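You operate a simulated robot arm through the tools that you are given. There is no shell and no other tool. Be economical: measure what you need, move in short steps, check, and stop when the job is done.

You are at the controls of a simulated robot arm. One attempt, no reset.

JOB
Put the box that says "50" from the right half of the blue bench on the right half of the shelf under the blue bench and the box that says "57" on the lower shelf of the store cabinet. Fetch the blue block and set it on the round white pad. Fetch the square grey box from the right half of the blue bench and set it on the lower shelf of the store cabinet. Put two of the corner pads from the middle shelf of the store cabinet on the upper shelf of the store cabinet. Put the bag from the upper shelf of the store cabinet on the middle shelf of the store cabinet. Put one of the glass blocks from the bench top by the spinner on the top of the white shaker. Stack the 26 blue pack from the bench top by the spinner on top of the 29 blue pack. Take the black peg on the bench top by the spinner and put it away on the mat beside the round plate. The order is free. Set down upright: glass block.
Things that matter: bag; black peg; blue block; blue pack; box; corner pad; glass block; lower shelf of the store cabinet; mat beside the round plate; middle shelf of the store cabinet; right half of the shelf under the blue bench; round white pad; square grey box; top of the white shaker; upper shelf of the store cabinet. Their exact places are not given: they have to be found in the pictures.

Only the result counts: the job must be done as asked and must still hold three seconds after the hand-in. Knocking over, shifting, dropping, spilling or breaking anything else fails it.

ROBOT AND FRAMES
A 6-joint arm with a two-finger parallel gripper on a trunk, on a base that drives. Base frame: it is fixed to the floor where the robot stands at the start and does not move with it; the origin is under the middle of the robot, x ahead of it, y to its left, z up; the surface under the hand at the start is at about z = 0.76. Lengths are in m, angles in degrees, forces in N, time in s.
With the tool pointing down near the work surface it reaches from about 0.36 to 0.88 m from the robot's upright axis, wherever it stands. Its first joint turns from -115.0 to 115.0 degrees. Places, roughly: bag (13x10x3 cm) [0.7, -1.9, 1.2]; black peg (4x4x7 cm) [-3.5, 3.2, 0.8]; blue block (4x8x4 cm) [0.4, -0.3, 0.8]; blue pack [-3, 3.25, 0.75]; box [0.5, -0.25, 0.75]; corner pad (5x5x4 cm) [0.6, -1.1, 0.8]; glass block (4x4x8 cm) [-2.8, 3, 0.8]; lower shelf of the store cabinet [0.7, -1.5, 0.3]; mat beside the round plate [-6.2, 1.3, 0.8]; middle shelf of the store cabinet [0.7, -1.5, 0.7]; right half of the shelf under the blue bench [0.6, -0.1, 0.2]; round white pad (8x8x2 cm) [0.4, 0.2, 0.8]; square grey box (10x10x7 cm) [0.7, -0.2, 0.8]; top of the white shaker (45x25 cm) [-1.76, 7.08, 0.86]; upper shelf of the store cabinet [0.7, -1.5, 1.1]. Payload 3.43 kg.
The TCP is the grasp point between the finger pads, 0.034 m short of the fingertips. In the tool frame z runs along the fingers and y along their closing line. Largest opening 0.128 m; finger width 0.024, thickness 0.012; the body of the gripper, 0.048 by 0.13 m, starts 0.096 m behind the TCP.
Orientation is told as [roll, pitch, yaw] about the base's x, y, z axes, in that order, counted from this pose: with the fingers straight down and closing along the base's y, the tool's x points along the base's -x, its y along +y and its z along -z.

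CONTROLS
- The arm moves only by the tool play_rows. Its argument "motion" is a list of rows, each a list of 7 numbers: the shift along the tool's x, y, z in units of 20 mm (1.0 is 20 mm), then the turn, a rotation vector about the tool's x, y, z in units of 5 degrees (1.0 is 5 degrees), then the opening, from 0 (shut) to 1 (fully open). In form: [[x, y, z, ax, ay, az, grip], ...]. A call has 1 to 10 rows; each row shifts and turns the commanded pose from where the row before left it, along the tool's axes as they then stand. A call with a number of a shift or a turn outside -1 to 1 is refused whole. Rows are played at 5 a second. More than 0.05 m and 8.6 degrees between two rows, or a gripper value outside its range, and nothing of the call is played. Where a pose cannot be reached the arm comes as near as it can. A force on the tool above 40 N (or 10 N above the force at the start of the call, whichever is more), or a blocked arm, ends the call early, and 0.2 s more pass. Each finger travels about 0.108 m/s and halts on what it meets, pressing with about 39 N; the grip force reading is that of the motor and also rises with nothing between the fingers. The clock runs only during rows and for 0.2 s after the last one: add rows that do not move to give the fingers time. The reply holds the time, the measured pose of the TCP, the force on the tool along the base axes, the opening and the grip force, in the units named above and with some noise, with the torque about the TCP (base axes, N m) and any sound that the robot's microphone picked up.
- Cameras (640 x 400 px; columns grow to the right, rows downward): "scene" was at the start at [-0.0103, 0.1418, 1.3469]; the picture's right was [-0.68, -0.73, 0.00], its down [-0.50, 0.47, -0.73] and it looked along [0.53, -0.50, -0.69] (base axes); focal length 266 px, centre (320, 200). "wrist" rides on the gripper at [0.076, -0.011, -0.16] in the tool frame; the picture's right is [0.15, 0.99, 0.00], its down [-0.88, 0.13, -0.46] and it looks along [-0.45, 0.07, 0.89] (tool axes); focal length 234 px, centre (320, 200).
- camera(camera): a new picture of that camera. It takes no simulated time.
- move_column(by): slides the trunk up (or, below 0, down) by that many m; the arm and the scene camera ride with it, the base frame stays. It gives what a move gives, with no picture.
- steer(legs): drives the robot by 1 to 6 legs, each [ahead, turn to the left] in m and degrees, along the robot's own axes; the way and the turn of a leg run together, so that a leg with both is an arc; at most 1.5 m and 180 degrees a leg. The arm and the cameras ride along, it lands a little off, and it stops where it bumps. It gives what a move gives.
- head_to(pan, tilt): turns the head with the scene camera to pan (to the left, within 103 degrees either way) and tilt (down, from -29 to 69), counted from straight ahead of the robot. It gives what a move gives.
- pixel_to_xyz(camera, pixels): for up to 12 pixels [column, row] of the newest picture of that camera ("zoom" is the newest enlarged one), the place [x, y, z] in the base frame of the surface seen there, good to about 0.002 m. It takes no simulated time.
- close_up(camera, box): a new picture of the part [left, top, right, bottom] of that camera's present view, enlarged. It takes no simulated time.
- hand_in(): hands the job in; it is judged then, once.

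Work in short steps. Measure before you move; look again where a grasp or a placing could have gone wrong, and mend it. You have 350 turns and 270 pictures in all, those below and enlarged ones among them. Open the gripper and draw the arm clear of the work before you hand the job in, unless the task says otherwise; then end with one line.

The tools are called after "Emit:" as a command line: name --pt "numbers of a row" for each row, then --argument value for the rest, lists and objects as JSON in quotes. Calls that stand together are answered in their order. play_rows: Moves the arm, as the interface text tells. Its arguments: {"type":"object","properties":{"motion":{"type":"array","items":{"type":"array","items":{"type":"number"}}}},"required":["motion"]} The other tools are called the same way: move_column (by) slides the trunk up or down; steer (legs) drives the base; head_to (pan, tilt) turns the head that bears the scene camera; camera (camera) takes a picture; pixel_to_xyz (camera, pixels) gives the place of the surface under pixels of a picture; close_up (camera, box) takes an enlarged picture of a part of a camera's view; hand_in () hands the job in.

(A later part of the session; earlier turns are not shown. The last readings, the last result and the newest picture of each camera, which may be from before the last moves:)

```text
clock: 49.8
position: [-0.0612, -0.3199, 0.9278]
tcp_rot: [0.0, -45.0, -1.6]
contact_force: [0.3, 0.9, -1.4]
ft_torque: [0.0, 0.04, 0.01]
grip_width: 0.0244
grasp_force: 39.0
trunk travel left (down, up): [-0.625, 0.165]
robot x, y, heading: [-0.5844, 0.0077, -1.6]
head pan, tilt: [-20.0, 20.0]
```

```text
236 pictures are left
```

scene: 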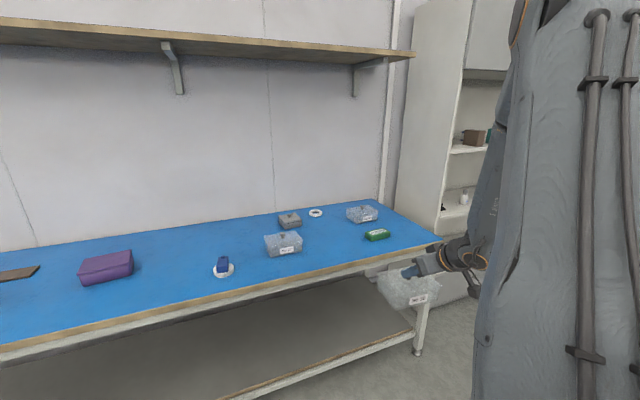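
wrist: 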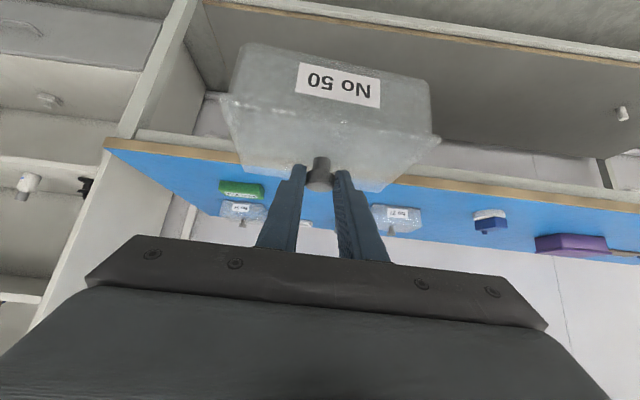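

The box hangs well. I lower the trunk in two steps, checking after the first.

Emit:
move_column --by -0.4

Emit:
move_column --by -0.215

Emit:
camera --camera "scene"

Emit:
camera --camera "wrist"

```text
clock: 53.6
position: [-0.0592, -0.3193, 0.5283]
tcp_rot: [0.0, -45.0, -1.6]
contact_force: [-0.6, 0.2, -1.6]
ft_torque: [-0.03, 0.05, 0.0]
grip_width: 0.0241
grasp_force: 39.3
trunk travel left (down, up): [-0.225, 0.565]
robot x, y, heading: [-0.5868, 0.0059, -1.7]
head pan, tilt: [-20.0, 20.0]
```

```text
clock: 55.9
position: [-0.0626, -0.3199, 0.3127]
tcp_rot: [0.0, -44.9, -1.7]
contact_force: [0.2, 0.5, -2.8]
ft_torque: [-0.01, 0.04, 0.02]
grip_width: 0.0242
grasp_force: 39.3
trunk travel left (down, up): [-0.01, 0.78]
robot x, y, heading: [-0.587, 0.0093, -1.5]
head pan, tilt: [-20.0, 20.0]
```

```text
235 pictures are left
```

scene: 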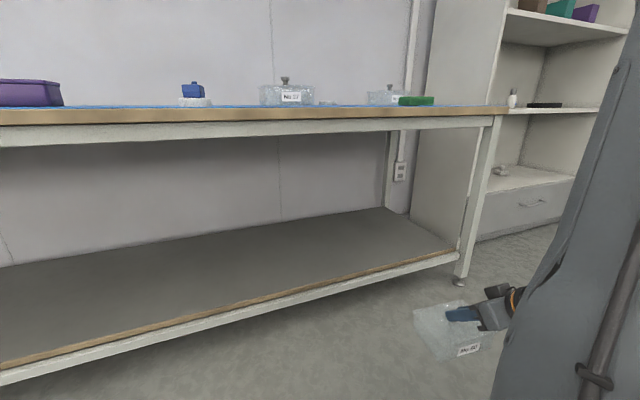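

```text
234 pictures are left
```

wrist: 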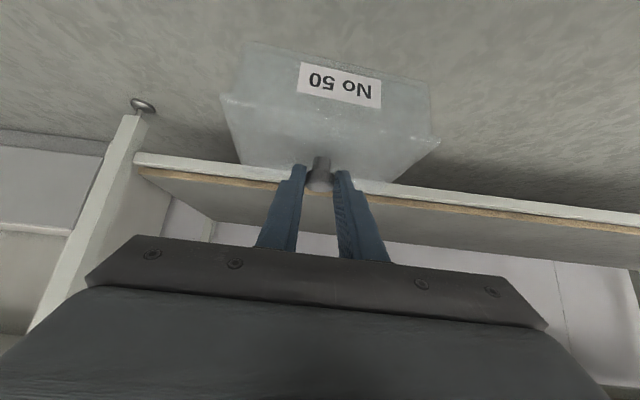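

Box bottom is about 3.5 cm above shelf height. I check where the arm's elbow is before driving under the bench edge.

Emit:
pixel_to_xyz --camera "scene" --pixels '[[637, 40], [625, 120], [580, 230], [520, 320], [600, 330], [512, 303], [495, 295], [445, 313], [480, 345], [415, 318]]'

Emit:
head_to --pan -50 --tilt -10

Emit:
camera --camera "scene"

```text
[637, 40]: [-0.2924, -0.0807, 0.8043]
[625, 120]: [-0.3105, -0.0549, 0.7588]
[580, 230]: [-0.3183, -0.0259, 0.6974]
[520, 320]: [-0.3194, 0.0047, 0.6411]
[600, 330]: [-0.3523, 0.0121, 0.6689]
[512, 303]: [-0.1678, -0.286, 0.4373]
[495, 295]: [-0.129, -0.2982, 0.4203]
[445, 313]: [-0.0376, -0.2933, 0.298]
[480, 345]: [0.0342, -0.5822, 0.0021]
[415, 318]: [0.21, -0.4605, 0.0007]
```

```text
clock: 56.9
position: [-0.0614, -0.3193, 0.3129]
tcp_rot: [0.1, -44.9, -1.5]
contact_force: [-0.5, -0.4, -0.9]
ft_torque: [-0.01, 0.06, -0.02]
grip_width: 0.0242
grasp_force: 38.8
trunk travel left (down, up): [-0.01, 0.78]
robot x, y, heading: [-0.5876, 0.0071, -1.5]
head pan, tilt: [-50.0, -10.0]
```

```text
233 pictures are left
```

scene: 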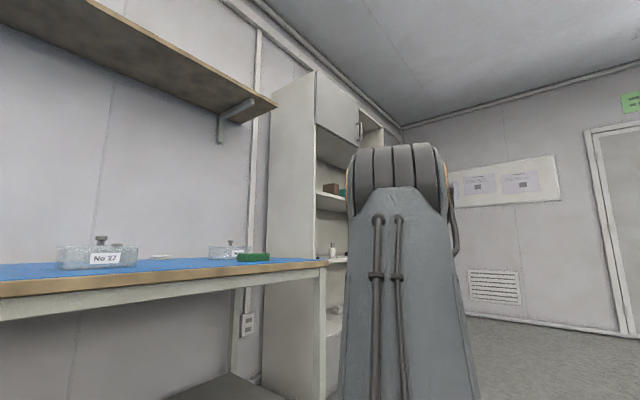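

Emit:
pixel_to_xyz --camera "scene" --pixels '[[397, 175], [360, 170], [352, 205], [430, 150]]'

```text
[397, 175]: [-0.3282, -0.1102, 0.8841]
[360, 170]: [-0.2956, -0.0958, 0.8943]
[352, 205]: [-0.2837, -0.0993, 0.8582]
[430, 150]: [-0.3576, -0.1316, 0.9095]
```

The elbow is at about x=-0.25 and would come near the bench edge. I extend the arm ahead by 14 cm so the base can stay further back.

Emit:
play_rows --pt "-0.5 0 0.5 0 0 0 0" --pt "-0.5 0 0.5 0 0 0 0" --pt "-0.5 0 0.5 0 0 0 0" --pt "-0.5 0 0.5 0 0 0 0" --pt "-0.5 0 0.5 0 0 0 0" --pt "-0.5 0 0.5 0 0 0 0" --pt "-0.5 0 0.5 0 0 0 0" --pt "-0.5 0 0.5 0 0 0 0" --pt "-0.5 0 0.5 0 0 0 0" --pt "-0.5 0 0.5 0 0 0 0"

Emit:
camera --camera "scene"

Emit:
pixel_to_xyz --camera "scene" --pixels '[[370, 210], [352, 250], [400, 210], [340, 300], [360, 190]]'

```text
clock: 59.1
position: [0.0814, -0.3238, 0.3149]
tcp_rot: [0.0, -45.0, -1.5]
contact_force: [-0.4, 0.1, -1.1]
ft_torque: [-0.02, 0.04, -0.01]
grip_width: 0.0243
grasp_force: 38.7
trunk travel left (down, up): [-0.01, 0.78]
robot x, y, heading: [-0.5856, 0.0113, -1.9]
head pan, tilt: [-50.0, -10.0]
```

```text
232 pictures are left
```

scene: 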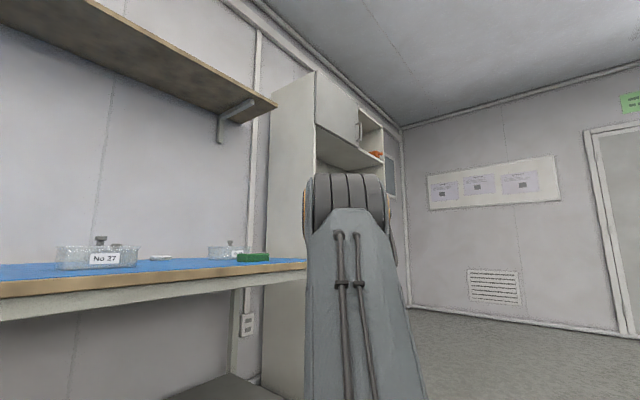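

```text
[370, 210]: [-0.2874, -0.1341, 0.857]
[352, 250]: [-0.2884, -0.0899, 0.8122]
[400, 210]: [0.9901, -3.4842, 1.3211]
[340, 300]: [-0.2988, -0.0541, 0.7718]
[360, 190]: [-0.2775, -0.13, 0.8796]
```

I extend another 6 cm for margin, then drive ahead about 0.27 m.

Emit:
play_rows --pt "-0.5 0 0.5 0 0 0 0" --pt "-0.5 0 0.5 0 0 0 0" --pt "-0.5 0 0.5 0 0 0 0" --pt "-0.5 0 0.5 0 0 0 0"

Emit:
steer --legs '[[0.2, 0]]'

Emit:
camera --camera "wrist"

Emit:
head_to --pan -35 --tilt 15

Emit:
camera --camera "scene"

```text
clock: 60.1
position: [0.137, -0.3246, 0.3116]
tcp_rot: [0.0, -45.0, -1.6]
contact_force: [0.1, 0.3, -1.3]
ft_torque: [0.01, 0.02, 0.0]
grip_width: 0.0245
grasp_force: 39.1
trunk travel left (down, up): [-0.01, 0.78]
robot x, y, heading: [-0.5829, 0.0079, -1.7]
head pan, tilt: [-50.0, -10.0]
```

```text
clock: 61.7
position: [0.3337, -0.3318, 0.3131]
tcp_rot: [0.0, -45.0, -1.8]
contact_force: [0.4, -1.0, -1.3]
ft_torque: [0.01, 0.03, 0.01]
grip_width: 0.0244
grasp_force: 39.1
trunk travel left (down, up): [-0.01, 0.78]
robot x, y, heading: [-0.3892, 0.0011, -1.7]
head pan, tilt: [-50.0, -10.0]
```

```text
231 pictures are left
```

wrist: 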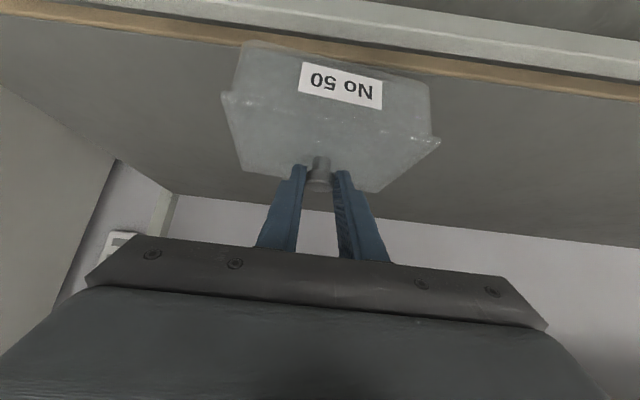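

```text
clock: 62.6
position: [0.3335, -0.3324, 0.3135]
tcp_rot: [0.0, -44.9, -1.8]
contact_force: [-0.7, 0.2, -0.4]
ft_torque: [-0.02, 0.05, 0.02]
grip_width: 0.0242
grasp_force: 39.2
trunk travel left (down, up): [-0.01, 0.78]
robot x, y, heading: [-0.3893, 0.005, -1.6]
head pan, tilt: [-35.0, 15.0]
```

```text
230 pictures are left
```

scene: 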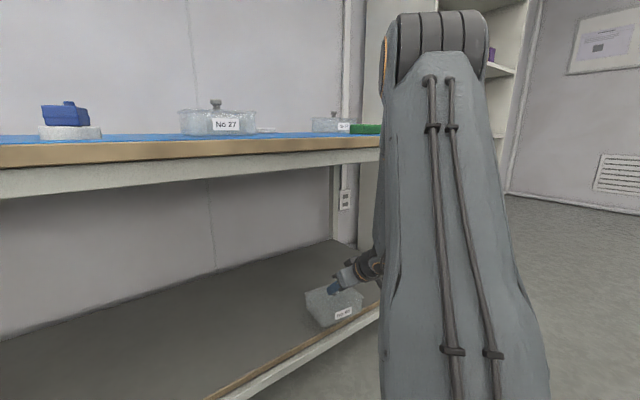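

Clear so far; the knob is at x≈0.35. I drive 9 cm more.

Emit:
steer --legs '[[0.09, 0]]'

Emit:
play_rows --pt "0.25 0 0.25 0 0 0 0" --pt "0.25 0 0.25 0 0 0 0" --pt "0.25 0 0.25 0 0 0 0" --pt "0.25 0 0.25 0 0 0 0"

Emit:
camera --camera "scene"

Emit:
close_up --camera "scene" --box '[260, 220, 420, 340]'

```text
clock: 63.7
position: [0.4267, -0.333, 0.3133]
tcp_rot: [0.0, -45.1, -1.7]
contact_force: [-0.2, -0.1, -0.4]
ft_torque: [0.01, 0.01, 0.02]
grip_width: 0.0242
grasp_force: 39.3
trunk travel left (down, up): [-0.01, 0.78]
robot x, y, heading: [-0.2997, 0.0024, -1.8]
head pan, tilt: [-35.0, 15.0]
```

```text
clock: 64.7
position: [0.4286, -0.3329, 0.2827]
tcp_rot: [0.1, -45.1, -1.7]
contact_force: [1.5, -0.2, -1.7]
ft_torque: [0.0, 0.0, 0.02]
grip_width: 0.0245
grasp_force: 38.6
trunk travel left (down, up): [-0.01, 0.78]
robot x, y, heading: [-0.2973, -0.0019, -1.7]
head pan, tilt: [-35.0, 15.0]
```

```text
229 pictures are left
```

scene: 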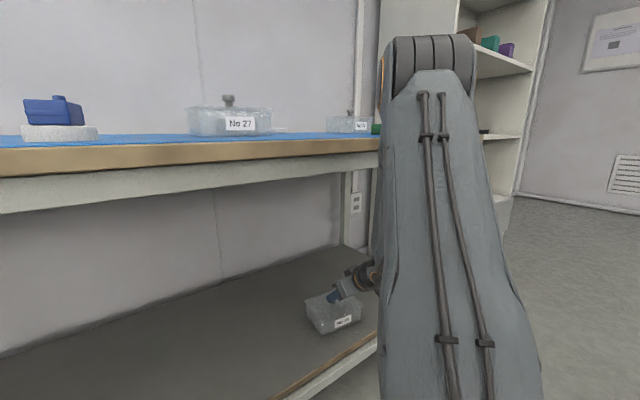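

```text
3.33 times, centred on (340, 280) of scene
```

zoom: 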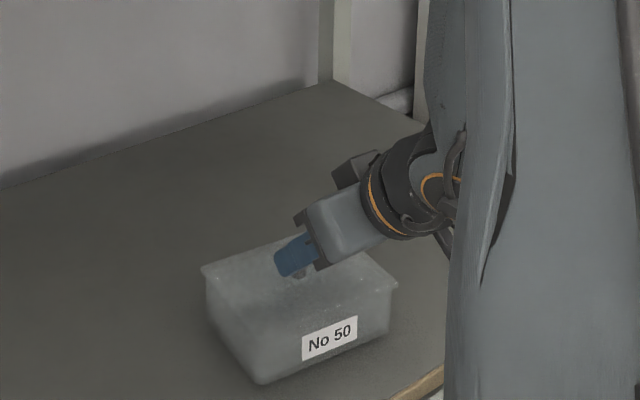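

I lower in tiny steps to contact.

Emit:
play_rows --pt "0.07 0 0.07 0 0 0 0" --pt "0.07 0 0.07 0 0 0 0"

Emit:
play_rows --pt "0.05 0 0.05 0 0 0 0" --pt "0 0 0 0 0 0 0"

Emit:
close_up --camera "scene" --box '[260, 220, 420, 340]'

```text
clock: 65.3
position: [0.427, -0.3333, 0.2808]
tcp_rot: [0.0, -44.9, -1.6]
contact_force: [0.0, 1.1, -0.6]
ft_torque: [0.02, 0.01, 0.02]
grip_width: 0.0243
grasp_force: 39.3
trunk travel left (down, up): [-0.01, 0.78]
robot x, y, heading: [-0.2935, -0.0, -1.8]
head pan, tilt: [-35.0, 15.0]
```

```text
clock: 65.9
position: [0.4274, -0.334, 0.2782]
tcp_rot: [-0.1, -45.0, -1.5]
contact_force: [0.2, 0.2, -1.3]
ft_torque: [0.0, 0.04, 0.02]
grip_width: 0.0241
grasp_force: 39.1
trunk travel left (down, up): [-0.01, 0.78]
robot x, y, heading: [-0.2955, -0.0008, -1.6]
head pan, tilt: [-35.0, 15.0]
```

```text
3.33 times, centred on (340, 280) of scene
```

zoom: 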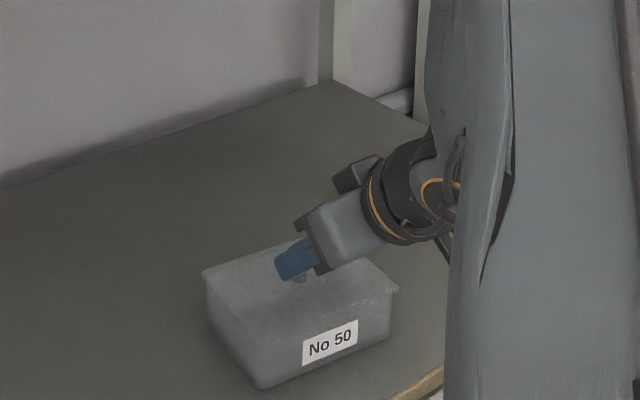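

Emit:
play_rows --pt "0.05 0 0.05 0 0 0 0" --pt "0.05 0 0.05 0 0 0 0" --pt "0.05 0 0.05 0 0 0 0" --pt "0 0 0 0 0 0 0"

```text
clock: 66.9
position: [0.4268, -0.3355, 0.2772]
tcp_rot: [-0.2, -45.1, -1.7]
contact_force: [-2.9, 0.2, 13.1]
ft_torque: [-0.01, 0.03, 0.18]
grip_width: 0.0247
grasp_force: 39.4
trunk travel left (down, up): [-0.01, 0.78]
robot x, y, heading: [-0.294, 0.0011, -1.7]
head pan, tilt: [-35.0, 15.0]
```

Contact felt (13 N). I open and retreat along the tool axis.

Emit:
play_rows --pt "-0.05 0 -0.05 0 0 0 0" --pt "0 0 0 0 0 0 0.5" --pt "0 0 0 0 0 0 0.5" --pt "0 0 0 0 0 0 0.5" --pt "0 0 -0.7 0 0 0 0.5" --pt "0 0 -0.7 0 0 0 0.5" --pt "0 0 -0.7 0 0 0 0.5" --pt "0 0 -0.7 0 0 0 0.5"

Emit:
camera --camera "wrist"

```text
clock: 68.7
position: [0.3872, -0.3333, 0.315]
tcp_rot: [0.1, -45.0, -1.6]
contact_force: [-0.1, 1.0, -1.0]
ft_torque: [-0.01, 0.01, -0.02]
grip_width: 0.0639
grasp_force: 0.1
trunk travel left (down, up): [-0.01, 0.78]
robot x, y, heading: [-0.2976, -0.0023, -1.5]
head pan, tilt: [-35.0, 15.0]
```

```text
226 pictures are left
```

wrist: 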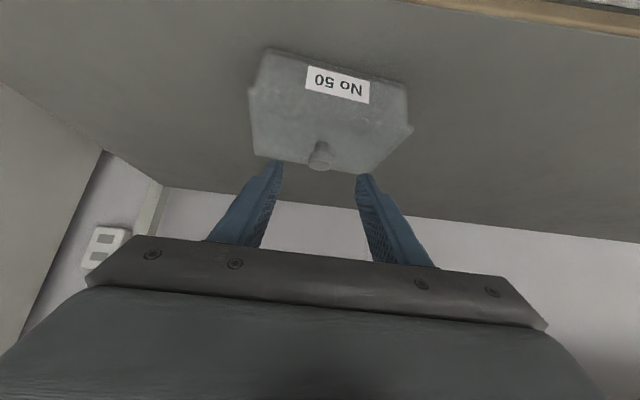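

Box 50 stands on the shelf. I back out straight, raise the trunk, then shift the base to the right for box 57.

Emit:
steer --legs '[[-0.4, 0]]'

Emit:
move_column --by 0.4

Emit:
move_column --by 0.25

Emit:
steer --legs '[[0, -88], [0.4, 0]]'

Emit:
head_to --pan 45 --tilt 25

Emit:
camera --camera "scene"

```text
clock: 71.2
position: [-0.0194, -0.3232, 0.3155]
tcp_rot: [0.0, -45.0, -1.8]
contact_force: [-0.2, 0.4, 0.7]
ft_torque: [-0.02, -0.04, 0.0]
grip_width: 0.0637
grasp_force: 0.1
trunk travel left (down, up): [-0.01, 0.78]
robot x, y, heading: [-0.7017, 0.0127, -2.0]
head pan, tilt: [-35.0, 15.0]
```

```text
clock: 75.0
position: [-0.0182, -0.3228, 0.7157]
tcp_rot: [0.0, -45.0, -1.9]
contact_force: [-0.3, 0.1, -0.5]
ft_torque: [0.02, 0.01, 0.05]
grip_width: 0.0638
grasp_force: 0.1
trunk travel left (down, up): [-0.41, 0.38]
robot x, y, heading: [-0.7023, 0.0104, -2.0]
head pan, tilt: [-35.0, 15.0]
```

```text
clock: 77.6
position: [-0.0189, -0.3223, 0.9654]
tcp_rot: [0.0, -45.1, -1.9]
contact_force: [0.1, 0.6, 0.0]
ft_torque: [0.01, -0.01, -0.01]
grip_width: 0.064
grasp_force: 0.2
trunk travel left (down, up): [-0.66, 0.13]
robot x, y, heading: [-0.7014, 0.0115, -1.9]
head pan, tilt: [-35.0, 15.0]
```

```text
clock: 83.7
position: [-0.9231, -1.1149, 0.966]
tcp_rot: [-0.1, -45.0, -85.2]
contact_force: [0.2, 1.1, 0.1]
ft_torque: [-0.02, 0.04, 0.02]
grip_width: 0.0638
grasp_force: 0.0
trunk travel left (down, up): [-0.66, 0.13]
robot x, y, heading: [-0.6681, -0.3985, -85.2]
head pan, tilt: [-35.0, 15.0]
```

```text
clock: 85.3
position: [-0.9222, -1.1143, 0.9654]
tcp_rot: [0.0, -44.9, -85.2]
contact_force: [-0.3, -0.3, 0.2]
ft_torque: [0.02, 0.02, -0.04]
grip_width: 0.0642
grasp_force: 0.0
trunk travel left (down, up): [-0.66, 0.13]
robot x, y, heading: [-0.6691, -0.3969, -85.1]
head pan, tilt: [45.0, 25.0]
```

```text
225 pictures are left
```

scene: 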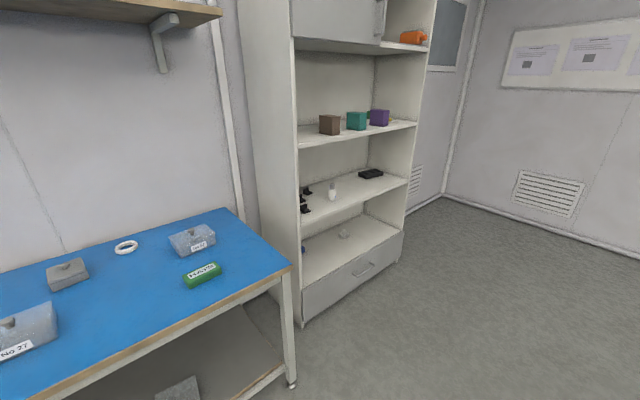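

A good view of the cabinet. I zoom and measure shelf edges and items.

Emit:
close_up --camera "scene" --box '[270, 10, 450, 180]'

Emit:
close_up --camera "scene" --box '[280, 140, 440, 330]'

Emit:
pixel_to_xyz --camera "scene" --pixels '[[300, 148], [415, 123], [305, 220], [408, 180], [302, 287], [400, 232], [370, 125], [340, 205], [340, 265], [308, 48], [330, 53], [400, 150]]'

Emit:
pixel_to_xyz --camera "scene" --pixels '[[330, 124], [356, 121], [380, 117], [305, 190], [304, 208], [332, 192], [370, 174], [345, 235], [303, 245], [370, 205], [320, 165], [370, 260]]'

```text
2.35 times, centred on (360, 95) of scene
```

zoom: 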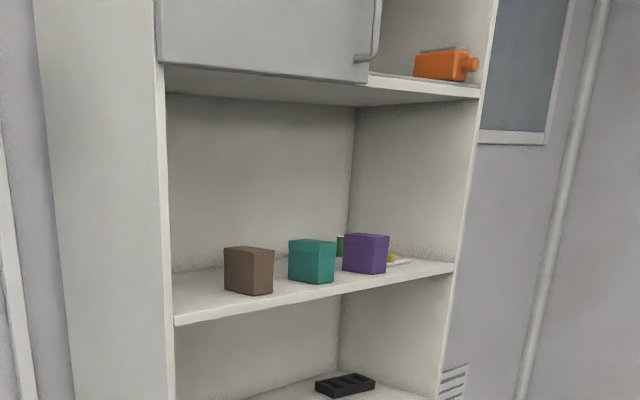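

```text
2.11 times, centred on (360, 235) of scene
```

zoom: 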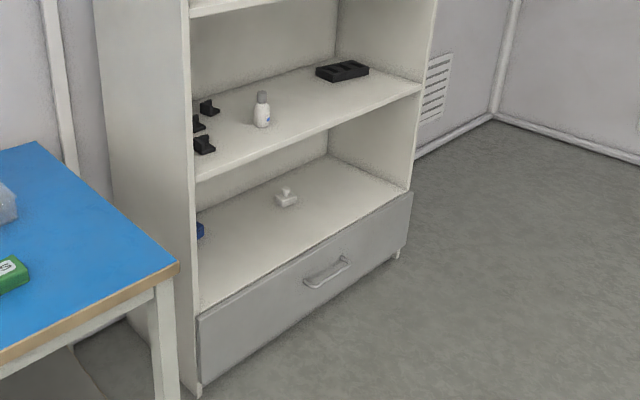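

```text
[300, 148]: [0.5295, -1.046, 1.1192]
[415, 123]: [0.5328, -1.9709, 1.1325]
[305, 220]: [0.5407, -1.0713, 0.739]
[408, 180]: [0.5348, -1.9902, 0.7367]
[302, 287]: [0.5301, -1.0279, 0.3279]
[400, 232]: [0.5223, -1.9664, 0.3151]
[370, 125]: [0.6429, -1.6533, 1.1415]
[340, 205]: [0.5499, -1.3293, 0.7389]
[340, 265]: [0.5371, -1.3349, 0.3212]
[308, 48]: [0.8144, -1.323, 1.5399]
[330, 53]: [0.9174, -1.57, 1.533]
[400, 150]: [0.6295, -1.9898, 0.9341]
```

```text
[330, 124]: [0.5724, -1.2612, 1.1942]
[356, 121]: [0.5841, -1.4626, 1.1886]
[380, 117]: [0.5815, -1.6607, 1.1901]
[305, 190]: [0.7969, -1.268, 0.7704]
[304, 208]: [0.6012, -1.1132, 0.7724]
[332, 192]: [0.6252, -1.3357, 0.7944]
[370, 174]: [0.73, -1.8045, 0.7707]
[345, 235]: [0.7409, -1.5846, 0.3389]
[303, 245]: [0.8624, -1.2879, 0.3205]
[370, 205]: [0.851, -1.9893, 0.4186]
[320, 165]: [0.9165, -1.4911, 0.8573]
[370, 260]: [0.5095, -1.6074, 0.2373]
```

Cabinet shelves are at z≈0.32, 0.74 and 1.14, front x≈0.53, y -1.03..-1.99. Now I turn back to face the bench and drive in for box 57.

Emit:
steer --legs '[[0, 85.2]]'

Emit:
play_rows --pt "0 1 0 0 0 0 0.6" --pt "0 1 0 0 0 0 0.6" --pt "0 1 0 0 0 0 0.6" --pt "0 1 0 0 0 0 0.6" --pt "0 1 0 0 0 0 0.6" --pt "0 1 0 0 0 0 0.6" --pt "0 1 0 0 0 0 0.6" --pt "0 0.7 0 0 0 0 0.6"

Emit:
steer --legs '[[0.5, 0]]'

Emit:
camera --camera "wrist"

```text
clock: 89.2
position: [0.0137, -0.7343, 0.9659]
tcp_rot: [0.0, -45.0, -1.9]
contact_force: [-0.1, -0.9, 0.3]
ft_torque: [-0.04, -0.01, 0.0]
grip_width: 0.0641
grasp_force: 0.1
trunk travel left (down, up): [-0.66, 0.13]
robot x, y, heading: [-0.6693, -0.3975, -2.0]
head pan, tilt: [45.0, 25.0]
```

```text
clock: 91.0
position: [0.0178, -0.5808, 0.9656]
tcp_rot: [0.0, -45.1, -2.0]
contact_force: [1.2, -0.2, 0.1]
ft_torque: [-0.01, -0.01, 0.01]
grip_width: 0.077
grasp_force: 0.1
trunk travel left (down, up): [-0.66, 0.13]
robot x, y, heading: [-0.6669, -0.3974, -1.7]
head pan, tilt: [45.0, 25.0]
```

```text
clock: 94.0
position: [0.5242, -0.5961, 0.9667]
tcp_rot: [0.0, -45.0, -1.8]
contact_force: [-1.0, 0.5, -1.4]
ft_torque: [-0.03, 0.02, 0.01]
grip_width: 0.0769
grasp_force: 0.2
trunk travel left (down, up): [-0.66, 0.13]
robot x, y, heading: [-0.1594, -0.4111, -2.2]
head pan, tilt: [45.0, 25.0]
```

```text
222 pictures are left
```

wrist: 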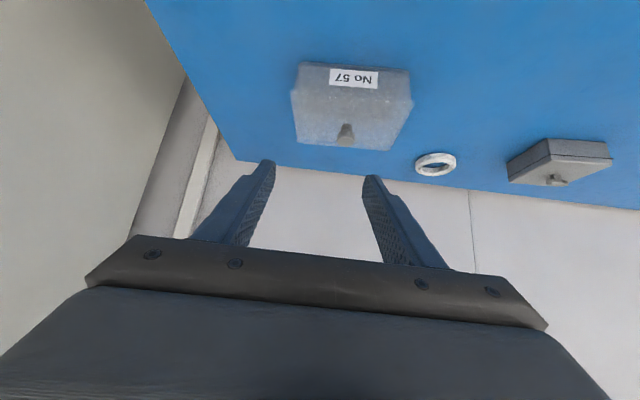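

The knob of box 57 is at (346,133). I measure it precisely.

Emit:
pixel_to_xyz --camera "wrist" --pixels '[[337, 140], [345, 128], [355, 141], [346, 145], [346, 137], [303, 140], [389, 148]]'

Emit:
close_up --camera "wrist" --box '[280, 60, 440, 160]'

```text
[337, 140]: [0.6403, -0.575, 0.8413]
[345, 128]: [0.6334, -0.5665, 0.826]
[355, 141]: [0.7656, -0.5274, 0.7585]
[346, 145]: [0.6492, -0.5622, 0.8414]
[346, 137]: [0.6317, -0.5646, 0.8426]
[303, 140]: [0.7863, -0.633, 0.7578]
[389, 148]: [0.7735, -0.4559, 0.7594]
```

```text
4.00 times, centred on (360, 110) of wrist
```

zoom: 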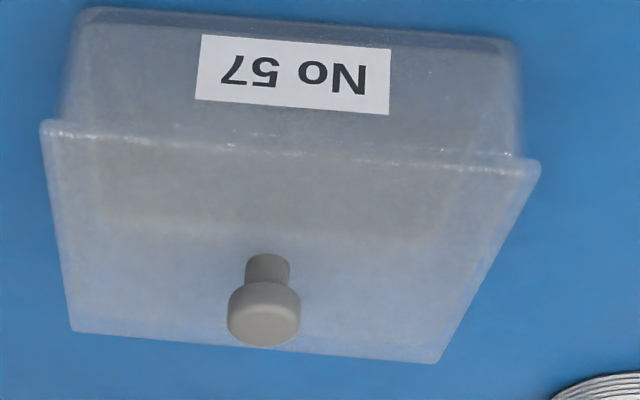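

Knob centre is about (0.638,-0.564). I approach along the tool axis.

Emit:
play_rows --pt "0.05 0.22 0.9 0 0 0 0.6" --pt "0.05 0.22 0.9 0 0 0 0.6" --pt "0.05 0.22 0.9 0 0 0 0.6" --pt "0.05 0.22 0.9 0 0 0 0.6" --pt "0.05 0.22 0.9 0 0 0 0.6" --pt "0.05 0.22 0.9 0 0 0 0.6" --pt "0.05 0.22 0.6 0 0 0 0.6"

Emit:
camera --camera "wrist"

```text
clock: 95.6
position: [0.6052, -0.568, 0.8767]
tcp_rot: [0.0, -45.1, -1.9]
contact_force: [-0.6, 0.0, 0.5]
ft_torque: [-0.02, -0.01, 0.01]
grip_width: 0.077
grasp_force: 0.0
trunk travel left (down, up): [-0.66, 0.13]
robot x, y, heading: [-0.1616, -0.4178, -1.9]
head pan, tilt: [45.0, 25.0]
```

```text
220 pictures are left
```

wrist: 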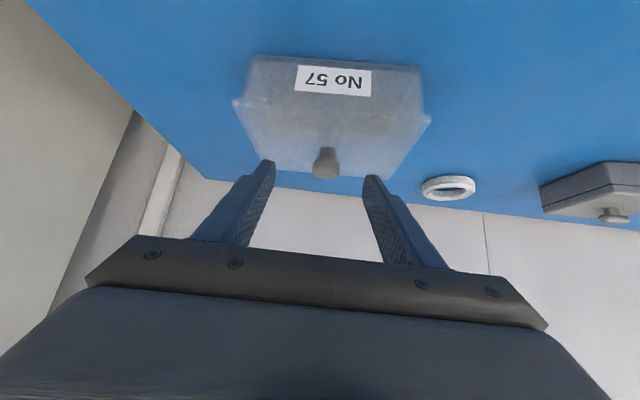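

Aligned. Final approach and close.

Emit:
play_rows --pt "0.03 0.1 0.45 0 0 0 0.6" --pt "0.03 0.1 0.45 0 0 0 0.6" --pt "0.04 0 0.4 0 0 0 0.6" --pt "0 0 0 0 0 0 0" --pt "0 0 0 0 0 0 0" --pt "0 0 0 0 0 0 0" --pt "-0.13 0 -0.13 0 0 0 0" --pt "-0.13 0 -0.13 0 0 0 0" --pt "-0.2 0 -0.2 0 0 0 0" --pt "-0.2 0 -0.2 0 0 0 0"

Emit:
camera --camera "wrist"

```text
clock: 97.8
position: [0.6233, -0.5646, 0.8747]
tcp_rot: [0.1, -44.8, -1.8]
contact_force: [0.0, 0.0, -1.1]
ft_torque: [-0.01, 0.0, 0.03]
grip_width: 0.0245
grasp_force: 38.5
trunk travel left (down, up): [-0.66, 0.13]
robot x, y, heading: [-0.1612, -0.4145, -1.9]
head pan, tilt: [45.0, 25.0]
```

```text
219 pictures are left
```

wrist: 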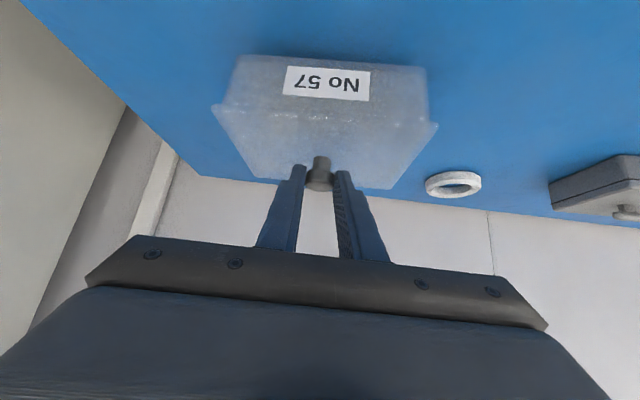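

Box 57 is held and lifted. I raise it over the HATS box and back out, then move to the cabinet.

Emit:
play_rows --pt "-0.6 0 -0.6 0 0 0 0" --pt "-0.6 0 -0.6 0 0 0 0" --pt "-0.6 0 -0.6 0 0 0 0" --pt "-0.6 0 -0.6 0 0 0 0" --pt "-0.4 0 -0.4 0 0 0 0"

Emit:
steer --legs '[[-0.55, 0], [0, -88]]'

Emit:
steer --legs '[[1.2, 0]]'

Emit:
camera --camera "wrist"

```text
clock: 99.0
position: [0.622, -0.5655, 0.9538]
tcp_rot: [0.0, -44.9, -1.7]
contact_force: [-0.5, -0.3, -0.6]
ft_torque: [0.01, 0.06, -0.02]
grip_width: 0.0247
grasp_force: 39.2
trunk travel left (down, up): [-0.66, 0.13]
robot x, y, heading: [-0.1585, -0.4143, -1.5]
head pan, tilt: [45.0, 25.0]
```

```text
clock: 106.0
position: [-0.8685, -1.1773, 0.9551]
tcp_rot: [0.0, -44.9, -92.2]
contact_force: [-0.5, -0.1, -2.1]
ft_torque: [0.0, -0.01, 0.01]
grip_width: 0.0241
grasp_force: 39.2
trunk travel left (down, up): [-0.66, 0.13]
robot x, y, heading: [-0.7128, -0.3923, -92.1]
head pan, tilt: [45.0, 25.0]
```

```text
clock: 112.2
position: [-0.9295, -2.4086, 0.955]
tcp_rot: [-0.1, -45.0, -92.7]
contact_force: [-0.1, -0.5, -1.3]
ft_torque: [0.01, 0.01, -0.01]
grip_width: 0.0243
grasp_force: 39.1
trunk travel left (down, up): [-0.66, 0.13]
robot x, y, heading: [-0.7656, -1.6222, -92.7]
head pan, tilt: [45.0, 25.0]
```

```text
218 pictures are left
```

wrist: 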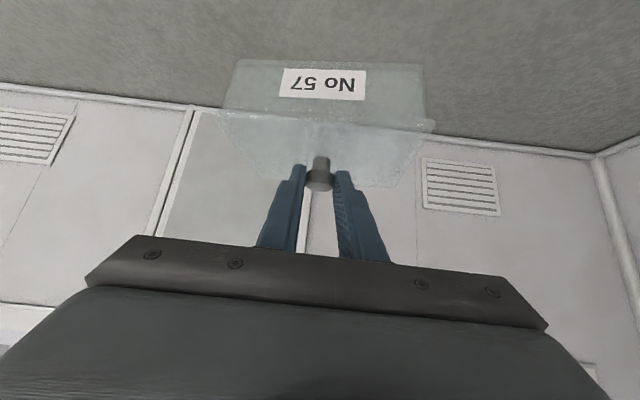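

Box still held. I turn to face the cabinet and lower the trunk.

Emit:
steer --legs '[[0, 92.5]]'

Emit:
move_column --by -0.4

Emit:
move_column --by -0.1

Emit:
head_to --pan -5 --tilt 15

Emit:
camera --camera "scene"

Emit:
camera --camera "wrist"

```text
clock: 116.4
position: [0.0148, -1.79, 0.9548]
tcp_rot: [-0.1, -44.9, -2.8]
contact_force: [0.2, -0.8, -0.8]
ft_torque: [0.03, 0.06, -0.06]
grip_width: 0.0244
grasp_force: 39.2
trunk travel left (down, up): [-0.66, 0.13]
robot x, y, heading: [-0.7654, -1.6275, -2.8]
head pan, tilt: [45.0, 25.0]
```

```text
clock: 120.3
position: [0.0139, -1.7898, 0.556]
tcp_rot: [0.0, -44.9, -2.7]
contact_force: [0.2, 0.0, -1.1]
ft_torque: [0.02, -0.01, -0.01]
grip_width: 0.0241
grasp_force: 39.0
trunk travel left (down, up): [-0.26, 0.53]
robot x, y, heading: [-0.7686, -1.628, -2.9]
head pan, tilt: [45.0, 25.0]
```

```text
clock: 121.6
position: [0.0142, -1.7895, 0.4554]
tcp_rot: [0.0, -44.9, -2.9]
contact_force: [0.3, 1.0, -0.8]
ft_torque: [0.0, 0.04, 0.02]
grip_width: 0.0243
grasp_force: 38.7
trunk travel left (down, up): [-0.16, 0.63]
robot x, y, heading: [-0.766, -1.6204, -3.0]
head pan, tilt: [45.0, 25.0]
```

```text
clock: 122.8
position: [0.0135, -1.7896, 0.4545]
tcp_rot: [-0.1, -45.0, -2.9]
contact_force: [-0.8, -0.1, -1.0]
ft_torque: [0.01, 0.02, -0.03]
grip_width: 0.0242
grasp_force: 39.1
trunk travel left (down, up): [-0.16, 0.63]
robot x, y, heading: [-0.765, -1.6271, -2.7]
head pan, tilt: [-5.0, 15.0]
```

```text
217 pictures are left
```

scene: 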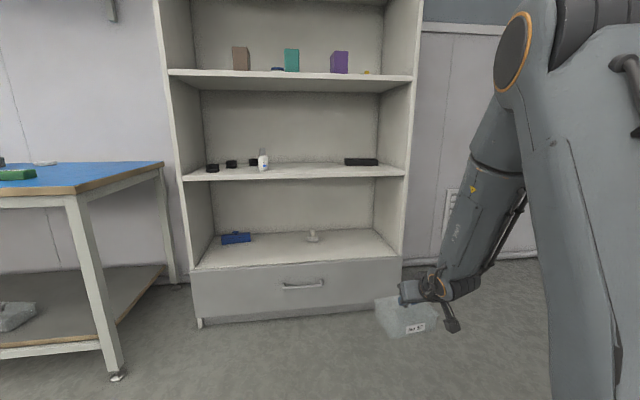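

```text
216 pictures are left
```

wrist: 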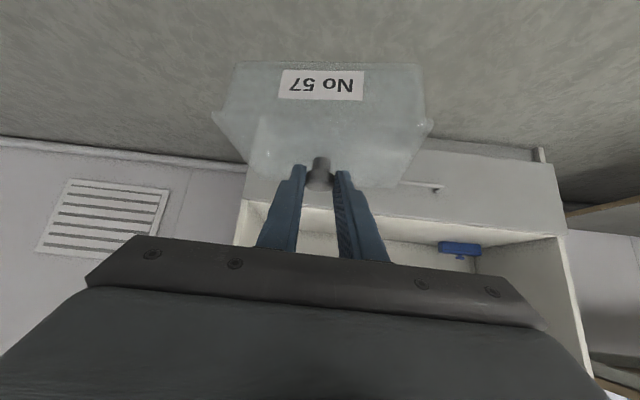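

Box bottom is about 3.7 cm above the lower shelf. I correct the heading, then drive in.

Emit:
steer --legs '[[0, 3], [0.4, 0]]'

Emit:
camera --camera "scene"

```text
clock: 125.7
position: [0.431, -1.7368, 0.4541]
tcp_rot: [0.1, -45.0, 0.8]
contact_force: [-0.3, 0.9, -1.1]
ft_torque: [-0.03, 0.04, -0.04]
grip_width: 0.0242
grasp_force: 38.9
trunk travel left (down, up): [-0.16, 0.63]
robot x, y, heading: [-0.358, -1.6191, 0.7]
head pan, tilt: [-5.0, 15.0]
```

```text
215 pictures are left
```

scene: 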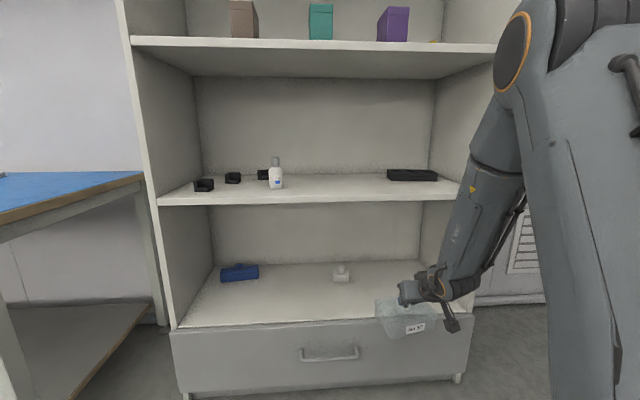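

Emit:
pixel_to_xyz --camera "scene" --pixels '[[390, 332], [425, 336], [415, 327], [450, 318], [300, 320], [430, 200], [440, 322]]'

Emit:
close_up --camera "scene" --box '[360, 250, 480, 350]'

```text
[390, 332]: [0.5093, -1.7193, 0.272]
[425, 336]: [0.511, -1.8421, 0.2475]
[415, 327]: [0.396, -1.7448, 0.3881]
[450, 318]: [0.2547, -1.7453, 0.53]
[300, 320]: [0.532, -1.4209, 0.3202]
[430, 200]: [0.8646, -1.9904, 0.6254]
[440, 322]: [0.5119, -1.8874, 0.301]
```

```text
4.00 times, centred on (420, 300) of scene
```

zoom: 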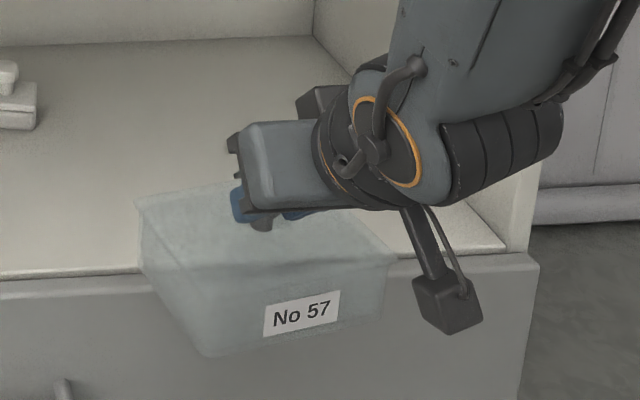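

Clearance looks fine. I drive 0.2 m more and lower.

Emit:
steer --legs '[[0.2, 0]]'

Emit:
play_rows --pt "0.3 0 0.3 0 0 0 0" --pt "0.3 0 0.3 0 0 0 0" --pt "0.3 0 0.3 0 0 0 0" --pt "0.15 0 0.15 0 0 0 0" --pt "0.06 0 0.06 0 0 0 0" --pt "0 0 0 0 0 0 0"

Emit:
close_up --camera "scene" --box '[340, 220, 500, 340]'

```text
clock: 127.3
position: [0.6294, -1.7417, 0.4549]
tcp_rot: [0.0, -44.9, 0.4]
contact_force: [1.1, -0.5, -1.2]
ft_torque: [0.0, 0.03, 0.0]
grip_width: 0.0242
grasp_force: 38.9
trunk travel left (down, up): [-0.16, 0.63]
robot x, y, heading: [-0.1647, -1.6194, 0.4]
head pan, tilt: [-5.0, 15.0]
```

```text
clock: 128.7
position: [0.6285, -1.7414, 0.4222]
tcp_rot: [0.0, -44.9, 0.4]
contact_force: [-0.9, 0.6, -1.4]
ft_torque: [0.04, 0.06, 0.0]
grip_width: 0.0243
grasp_force: 39.1
trunk travel left (down, up): [-0.16, 0.63]
robot x, y, heading: [-0.1592, -1.6226, 0.5]
head pan, tilt: [-5.0, 15.0]
```

```text
3.33 times, centred on (420, 280) of scene
```

zoom: 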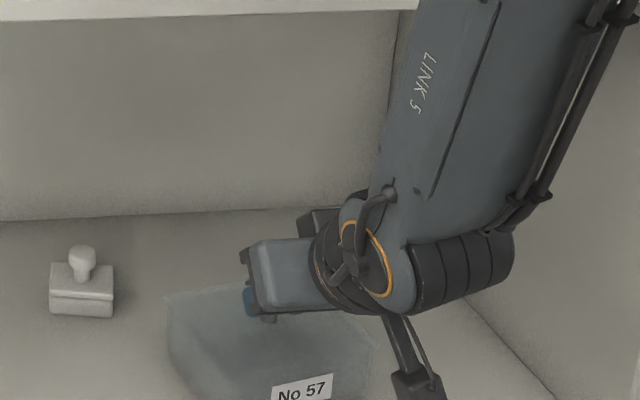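

I continue down in tiny steps until contact.

Emit:
play_rows --pt "0.05 0 0.05 0 0 0 0" --pt "0.05 0 0.05 0 0 0 0" --pt "0.05 0 0.05 0 0 0 0"

Emit:
play_rows --pt "0.05 0 0.05 0 0 0 0" --pt "0.05 0 0.05 0 0 0 0"

```text
clock: 129.5
position: [0.6287, -1.7414, 0.4194]
tcp_rot: [0.0, -44.8, 0.5]
contact_force: [-1.0, 0.0, -0.7]
ft_torque: [-0.01, 0.03, 0.02]
grip_width: 0.0242
grasp_force: 39.2
trunk travel left (down, up): [-0.16, 0.63]
robot x, y, heading: [-0.1581, -1.623, 0.2]
head pan, tilt: [-5.0, 15.0]
```

```text
clock: 130.1
position: [0.6285, -1.7416, 0.4173]
tcp_rot: [-0.1, -45.0, 0.4]
contact_force: [0.4, -0.8, 2.0]
ft_torque: [-0.01, 0.06, -0.02]
grip_width: 0.0243
grasp_force: 39.0
trunk travel left (down, up): [-0.16, 0.63]
robot x, y, heading: [-0.1584, -1.6219, 0.4]
head pan, tilt: [-5.0, 15.0]
```

Contact begins at 0.417. I open and retreat along the tool axis, then look.

Emit:
play_rows --pt "0.03 0 0.03 0 0 0 0" --pt "0 0 0 0 0 0 0.5" --pt "0 0 0 0 0 0 0.5" --pt "0 0 0 0 0 0 0.5" --pt "0 0 -0.7 0 0 0 0.5" --pt "0 0 -0.7 0 0 0 0.5" --pt "0 0 -0.7 0 0 0 0.5" --pt "0 0 -0.7 0 0 0 0.5"

Emit:
camera --camera "wrist"

```text
clock: 131.9
position: [0.5889, -1.74, 0.4527]
tcp_rot: [0.0, -45.0, 0.4]
contact_force: [0.8, -0.3, -0.4]
ft_torque: [0.03, 0.0, -0.02]
grip_width: 0.0643
grasp_force: 0.1
trunk travel left (down, up): [-0.16, 0.63]
robot x, y, heading: [-0.1593, -1.6203, 0.2]
head pan, tilt: [-5.0, 15.0]
```

```text
212 pictures are left
```

wrist: 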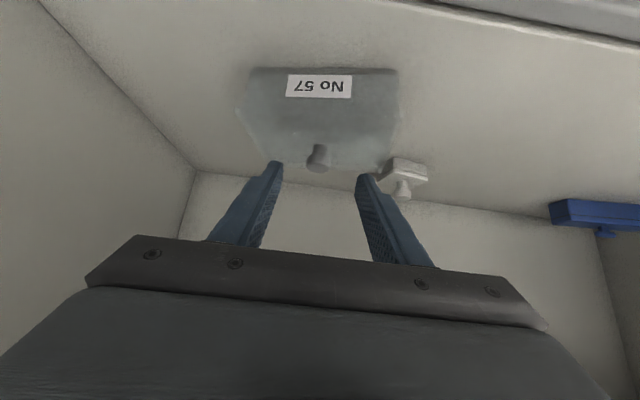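

Box 57 stands on the lower shelf. I back out, raise the trunk and look at the middle and upper shelves.

Emit:
steer --legs '[[-0.45, 0]]'

Emit:
move_column --by 0.4

Emit:
move_column --by 0.23

Emit:
head_to --pan 5 --tilt 30

Emit:
camera --camera "scene"

```text
clock: 134.6
position: [0.1372, -1.7367, 0.453]
tcp_rot: [0.0, -44.9, 1.2]
contact_force: [0.0, 0.2, -0.5]
ft_torque: [0.01, 0.0, 0.01]
grip_width: 0.0641
grasp_force: 0.1
trunk travel left (down, up): [-0.16, 0.63]
robot x, y, heading: [-0.6128, -1.6262, 1.0]
head pan, tilt: [-5.0, 15.0]
```

```text
clock: 138.5
position: [0.1373, -1.7361, 0.8529]
tcp_rot: [0.0, -44.9, 1.1]
contact_force: [-0.5, -0.3, -0.7]
ft_torque: [-0.03, 0.0, -0.02]
grip_width: 0.0639
grasp_force: 0.1
trunk travel left (down, up): [-0.56, 0.23]
robot x, y, heading: [-0.6157, -1.626, 0.9]
head pan, tilt: [-5.0, 15.0]
```

```text
clock: 140.9
position: [0.1367, -1.7361, 1.0827]
tcp_rot: [0.1, -44.9, 1.1]
contact_force: [0.5, -0.1, 0.0]
ft_torque: [-0.01, 0.01, 0.0]
grip_width: 0.0642
grasp_force: 0.0
trunk travel left (down, up): [-0.79, 0.0]
robot x, y, heading: [-0.609, -1.6314, 1.3]
head pan, tilt: [-5.0, 15.0]
```

```text
clock: 141.7
position: [0.1366, -1.7355, 1.0834]
tcp_rot: [-0.1, -44.9, 1.3]
contact_force: [-1.0, -0.4, 0.2]
ft_torque: [-0.02, 0.0, 0.0]
grip_width: 0.0639
grasp_force: 0.0
trunk travel left (down, up): [-0.79, 0.0]
robot x, y, heading: [-0.6177, -1.6279, 1.2]
head pan, tilt: [5.0, 30.0]
```

```text
211 pictures are left
```

scene: 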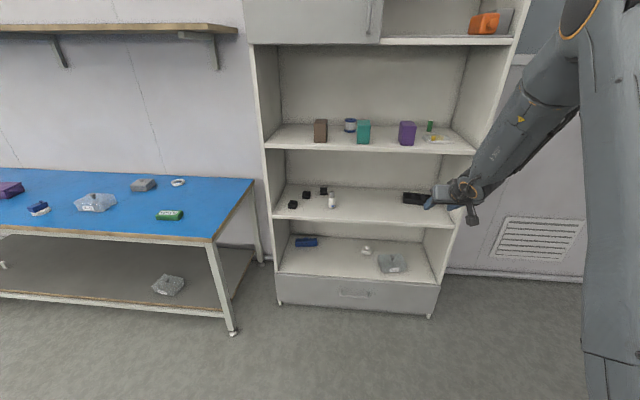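

Emit:
close_up --camera "scene" --box '[390, 100, 480, 160]'

Emit:
pixel_to_xyz --camera "zoom" --pixels '[[240, 230], [310, 260], [330, 220], [400, 270], [290, 180], [130, 150], [430, 230], [255, 260]]'

Emit:
close_up --camera "scene" --box '[270, 170, 350, 220]'

Emit:
pixel_to_xyz --camera "zoom" --pixels '[[170, 270], [285, 190], [425, 160], [490, 240], [100, 280], [355, 220]]'

```text
6.67 times, centred on (435, 130) of scene
```

zoom: 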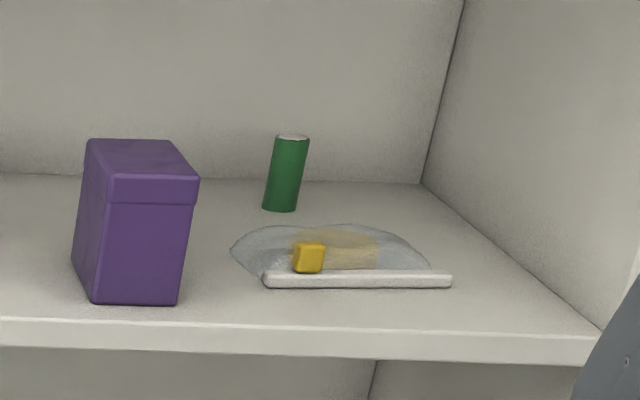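

```text
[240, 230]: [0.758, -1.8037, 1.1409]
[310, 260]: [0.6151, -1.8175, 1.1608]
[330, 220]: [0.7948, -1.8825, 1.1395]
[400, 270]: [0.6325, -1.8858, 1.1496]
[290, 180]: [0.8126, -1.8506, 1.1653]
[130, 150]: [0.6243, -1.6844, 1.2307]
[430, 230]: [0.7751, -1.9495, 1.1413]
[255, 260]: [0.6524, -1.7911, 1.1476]
```

```text
8.00 times, centred on (310, 195) of scene
```

zoom: 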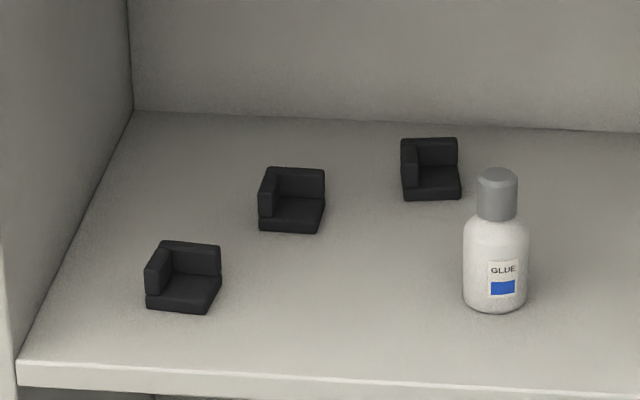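

```text
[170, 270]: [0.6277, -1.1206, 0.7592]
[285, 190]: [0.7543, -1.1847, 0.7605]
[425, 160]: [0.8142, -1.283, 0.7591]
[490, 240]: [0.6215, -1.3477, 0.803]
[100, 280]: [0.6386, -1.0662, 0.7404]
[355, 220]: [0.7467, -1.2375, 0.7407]
```

Corner pads are at (0.63,-1.12), (0.754,-1.185), (0.814,-1.283); the bag is a clear pouch with a white strip and yellow piece near (0.61,-1.82). I raise the arm in front of the bag for a wrist look.

Emit:
play_rows --pt "-0.7 -0.6 -0.7 0 0 0 0.6" --pt "-0.7 -0.6 -0.7 0 0 0 0.6" --pt "-0.7 -0.6 -0.7 0 0 0 0.6" --pt "-0.7 -0.6 -0.7 0 0 0 0.6" --pt "-0.7 -0.6 -0.7 0 0 0 0.6" --pt "-0.7 -0.6 -0.7 0 0 0 0.6" --pt "-0.7 -0.6 -0.7 0 0 0 0.6" --pt "-0.7 -0.6 -0.7 0 0 0 0.6" --pt "-0.7 -0.6 -0.7 0 0 0 0.6" --pt "-0.7 -0.6 -0.7 0 0 0 0.6"

Emit:
camera --camera "wrist"

```text
clock: 143.8
position: [0.1407, -1.8573, 1.2778]
tcp_rot: [0.1, -44.9, 1.0]
contact_force: [-0.4, 0.2, 0.7]
ft_torque: [0.03, 0.04, 0.02]
grip_width: 0.0771
grasp_force: 0.2
trunk travel left (down, up): [-0.79, 0.0]
robot x, y, heading: [-0.6145, -1.6254, 1.2]
head pan, tilt: [5.0, 30.0]
```

```text
208 pictures are left
```

wrist: 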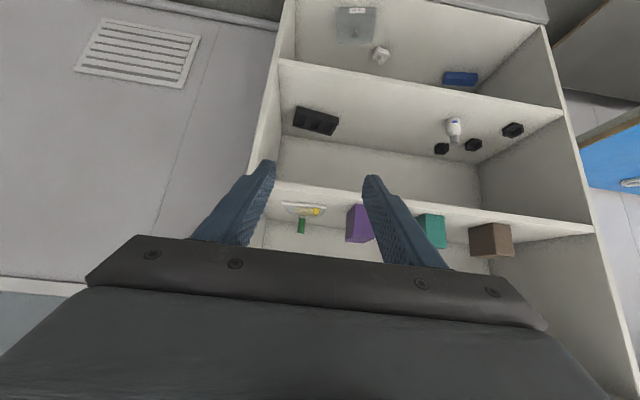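

The bag is at (305,210). I drive nearer for detail.

Emit:
steer --legs '[[0.25, 0]]'

Emit:
close_up --camera "wrist" --box '[230, 130, 430, 255]'

```text
clock: 145.7
position: [0.3905, -1.8521, 1.2798]
tcp_rot: [0.1, -44.9, 1.1]
contact_force: [0.6, 0.2, -0.2]
ft_torque: [0.02, 0.0, 0.03]
grip_width: 0.0766
grasp_force: 0.1
trunk travel left (down, up): [-0.79, 0.0]
robot x, y, heading: [-0.3649, -1.6225, 1.3]
head pan, tilt: [5.0, 30.0]
```

```text
3.20 times, centred on (330, 192) of wrist
```

zoom: 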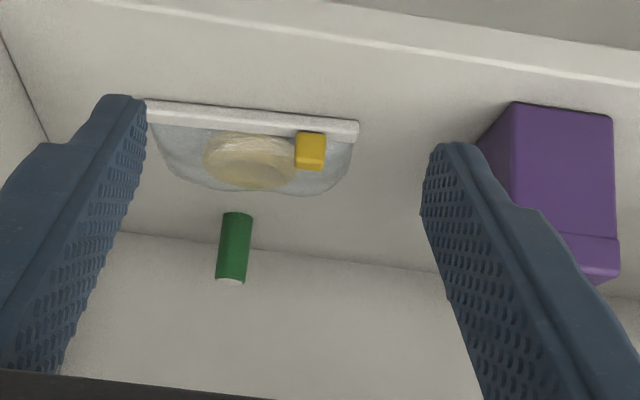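

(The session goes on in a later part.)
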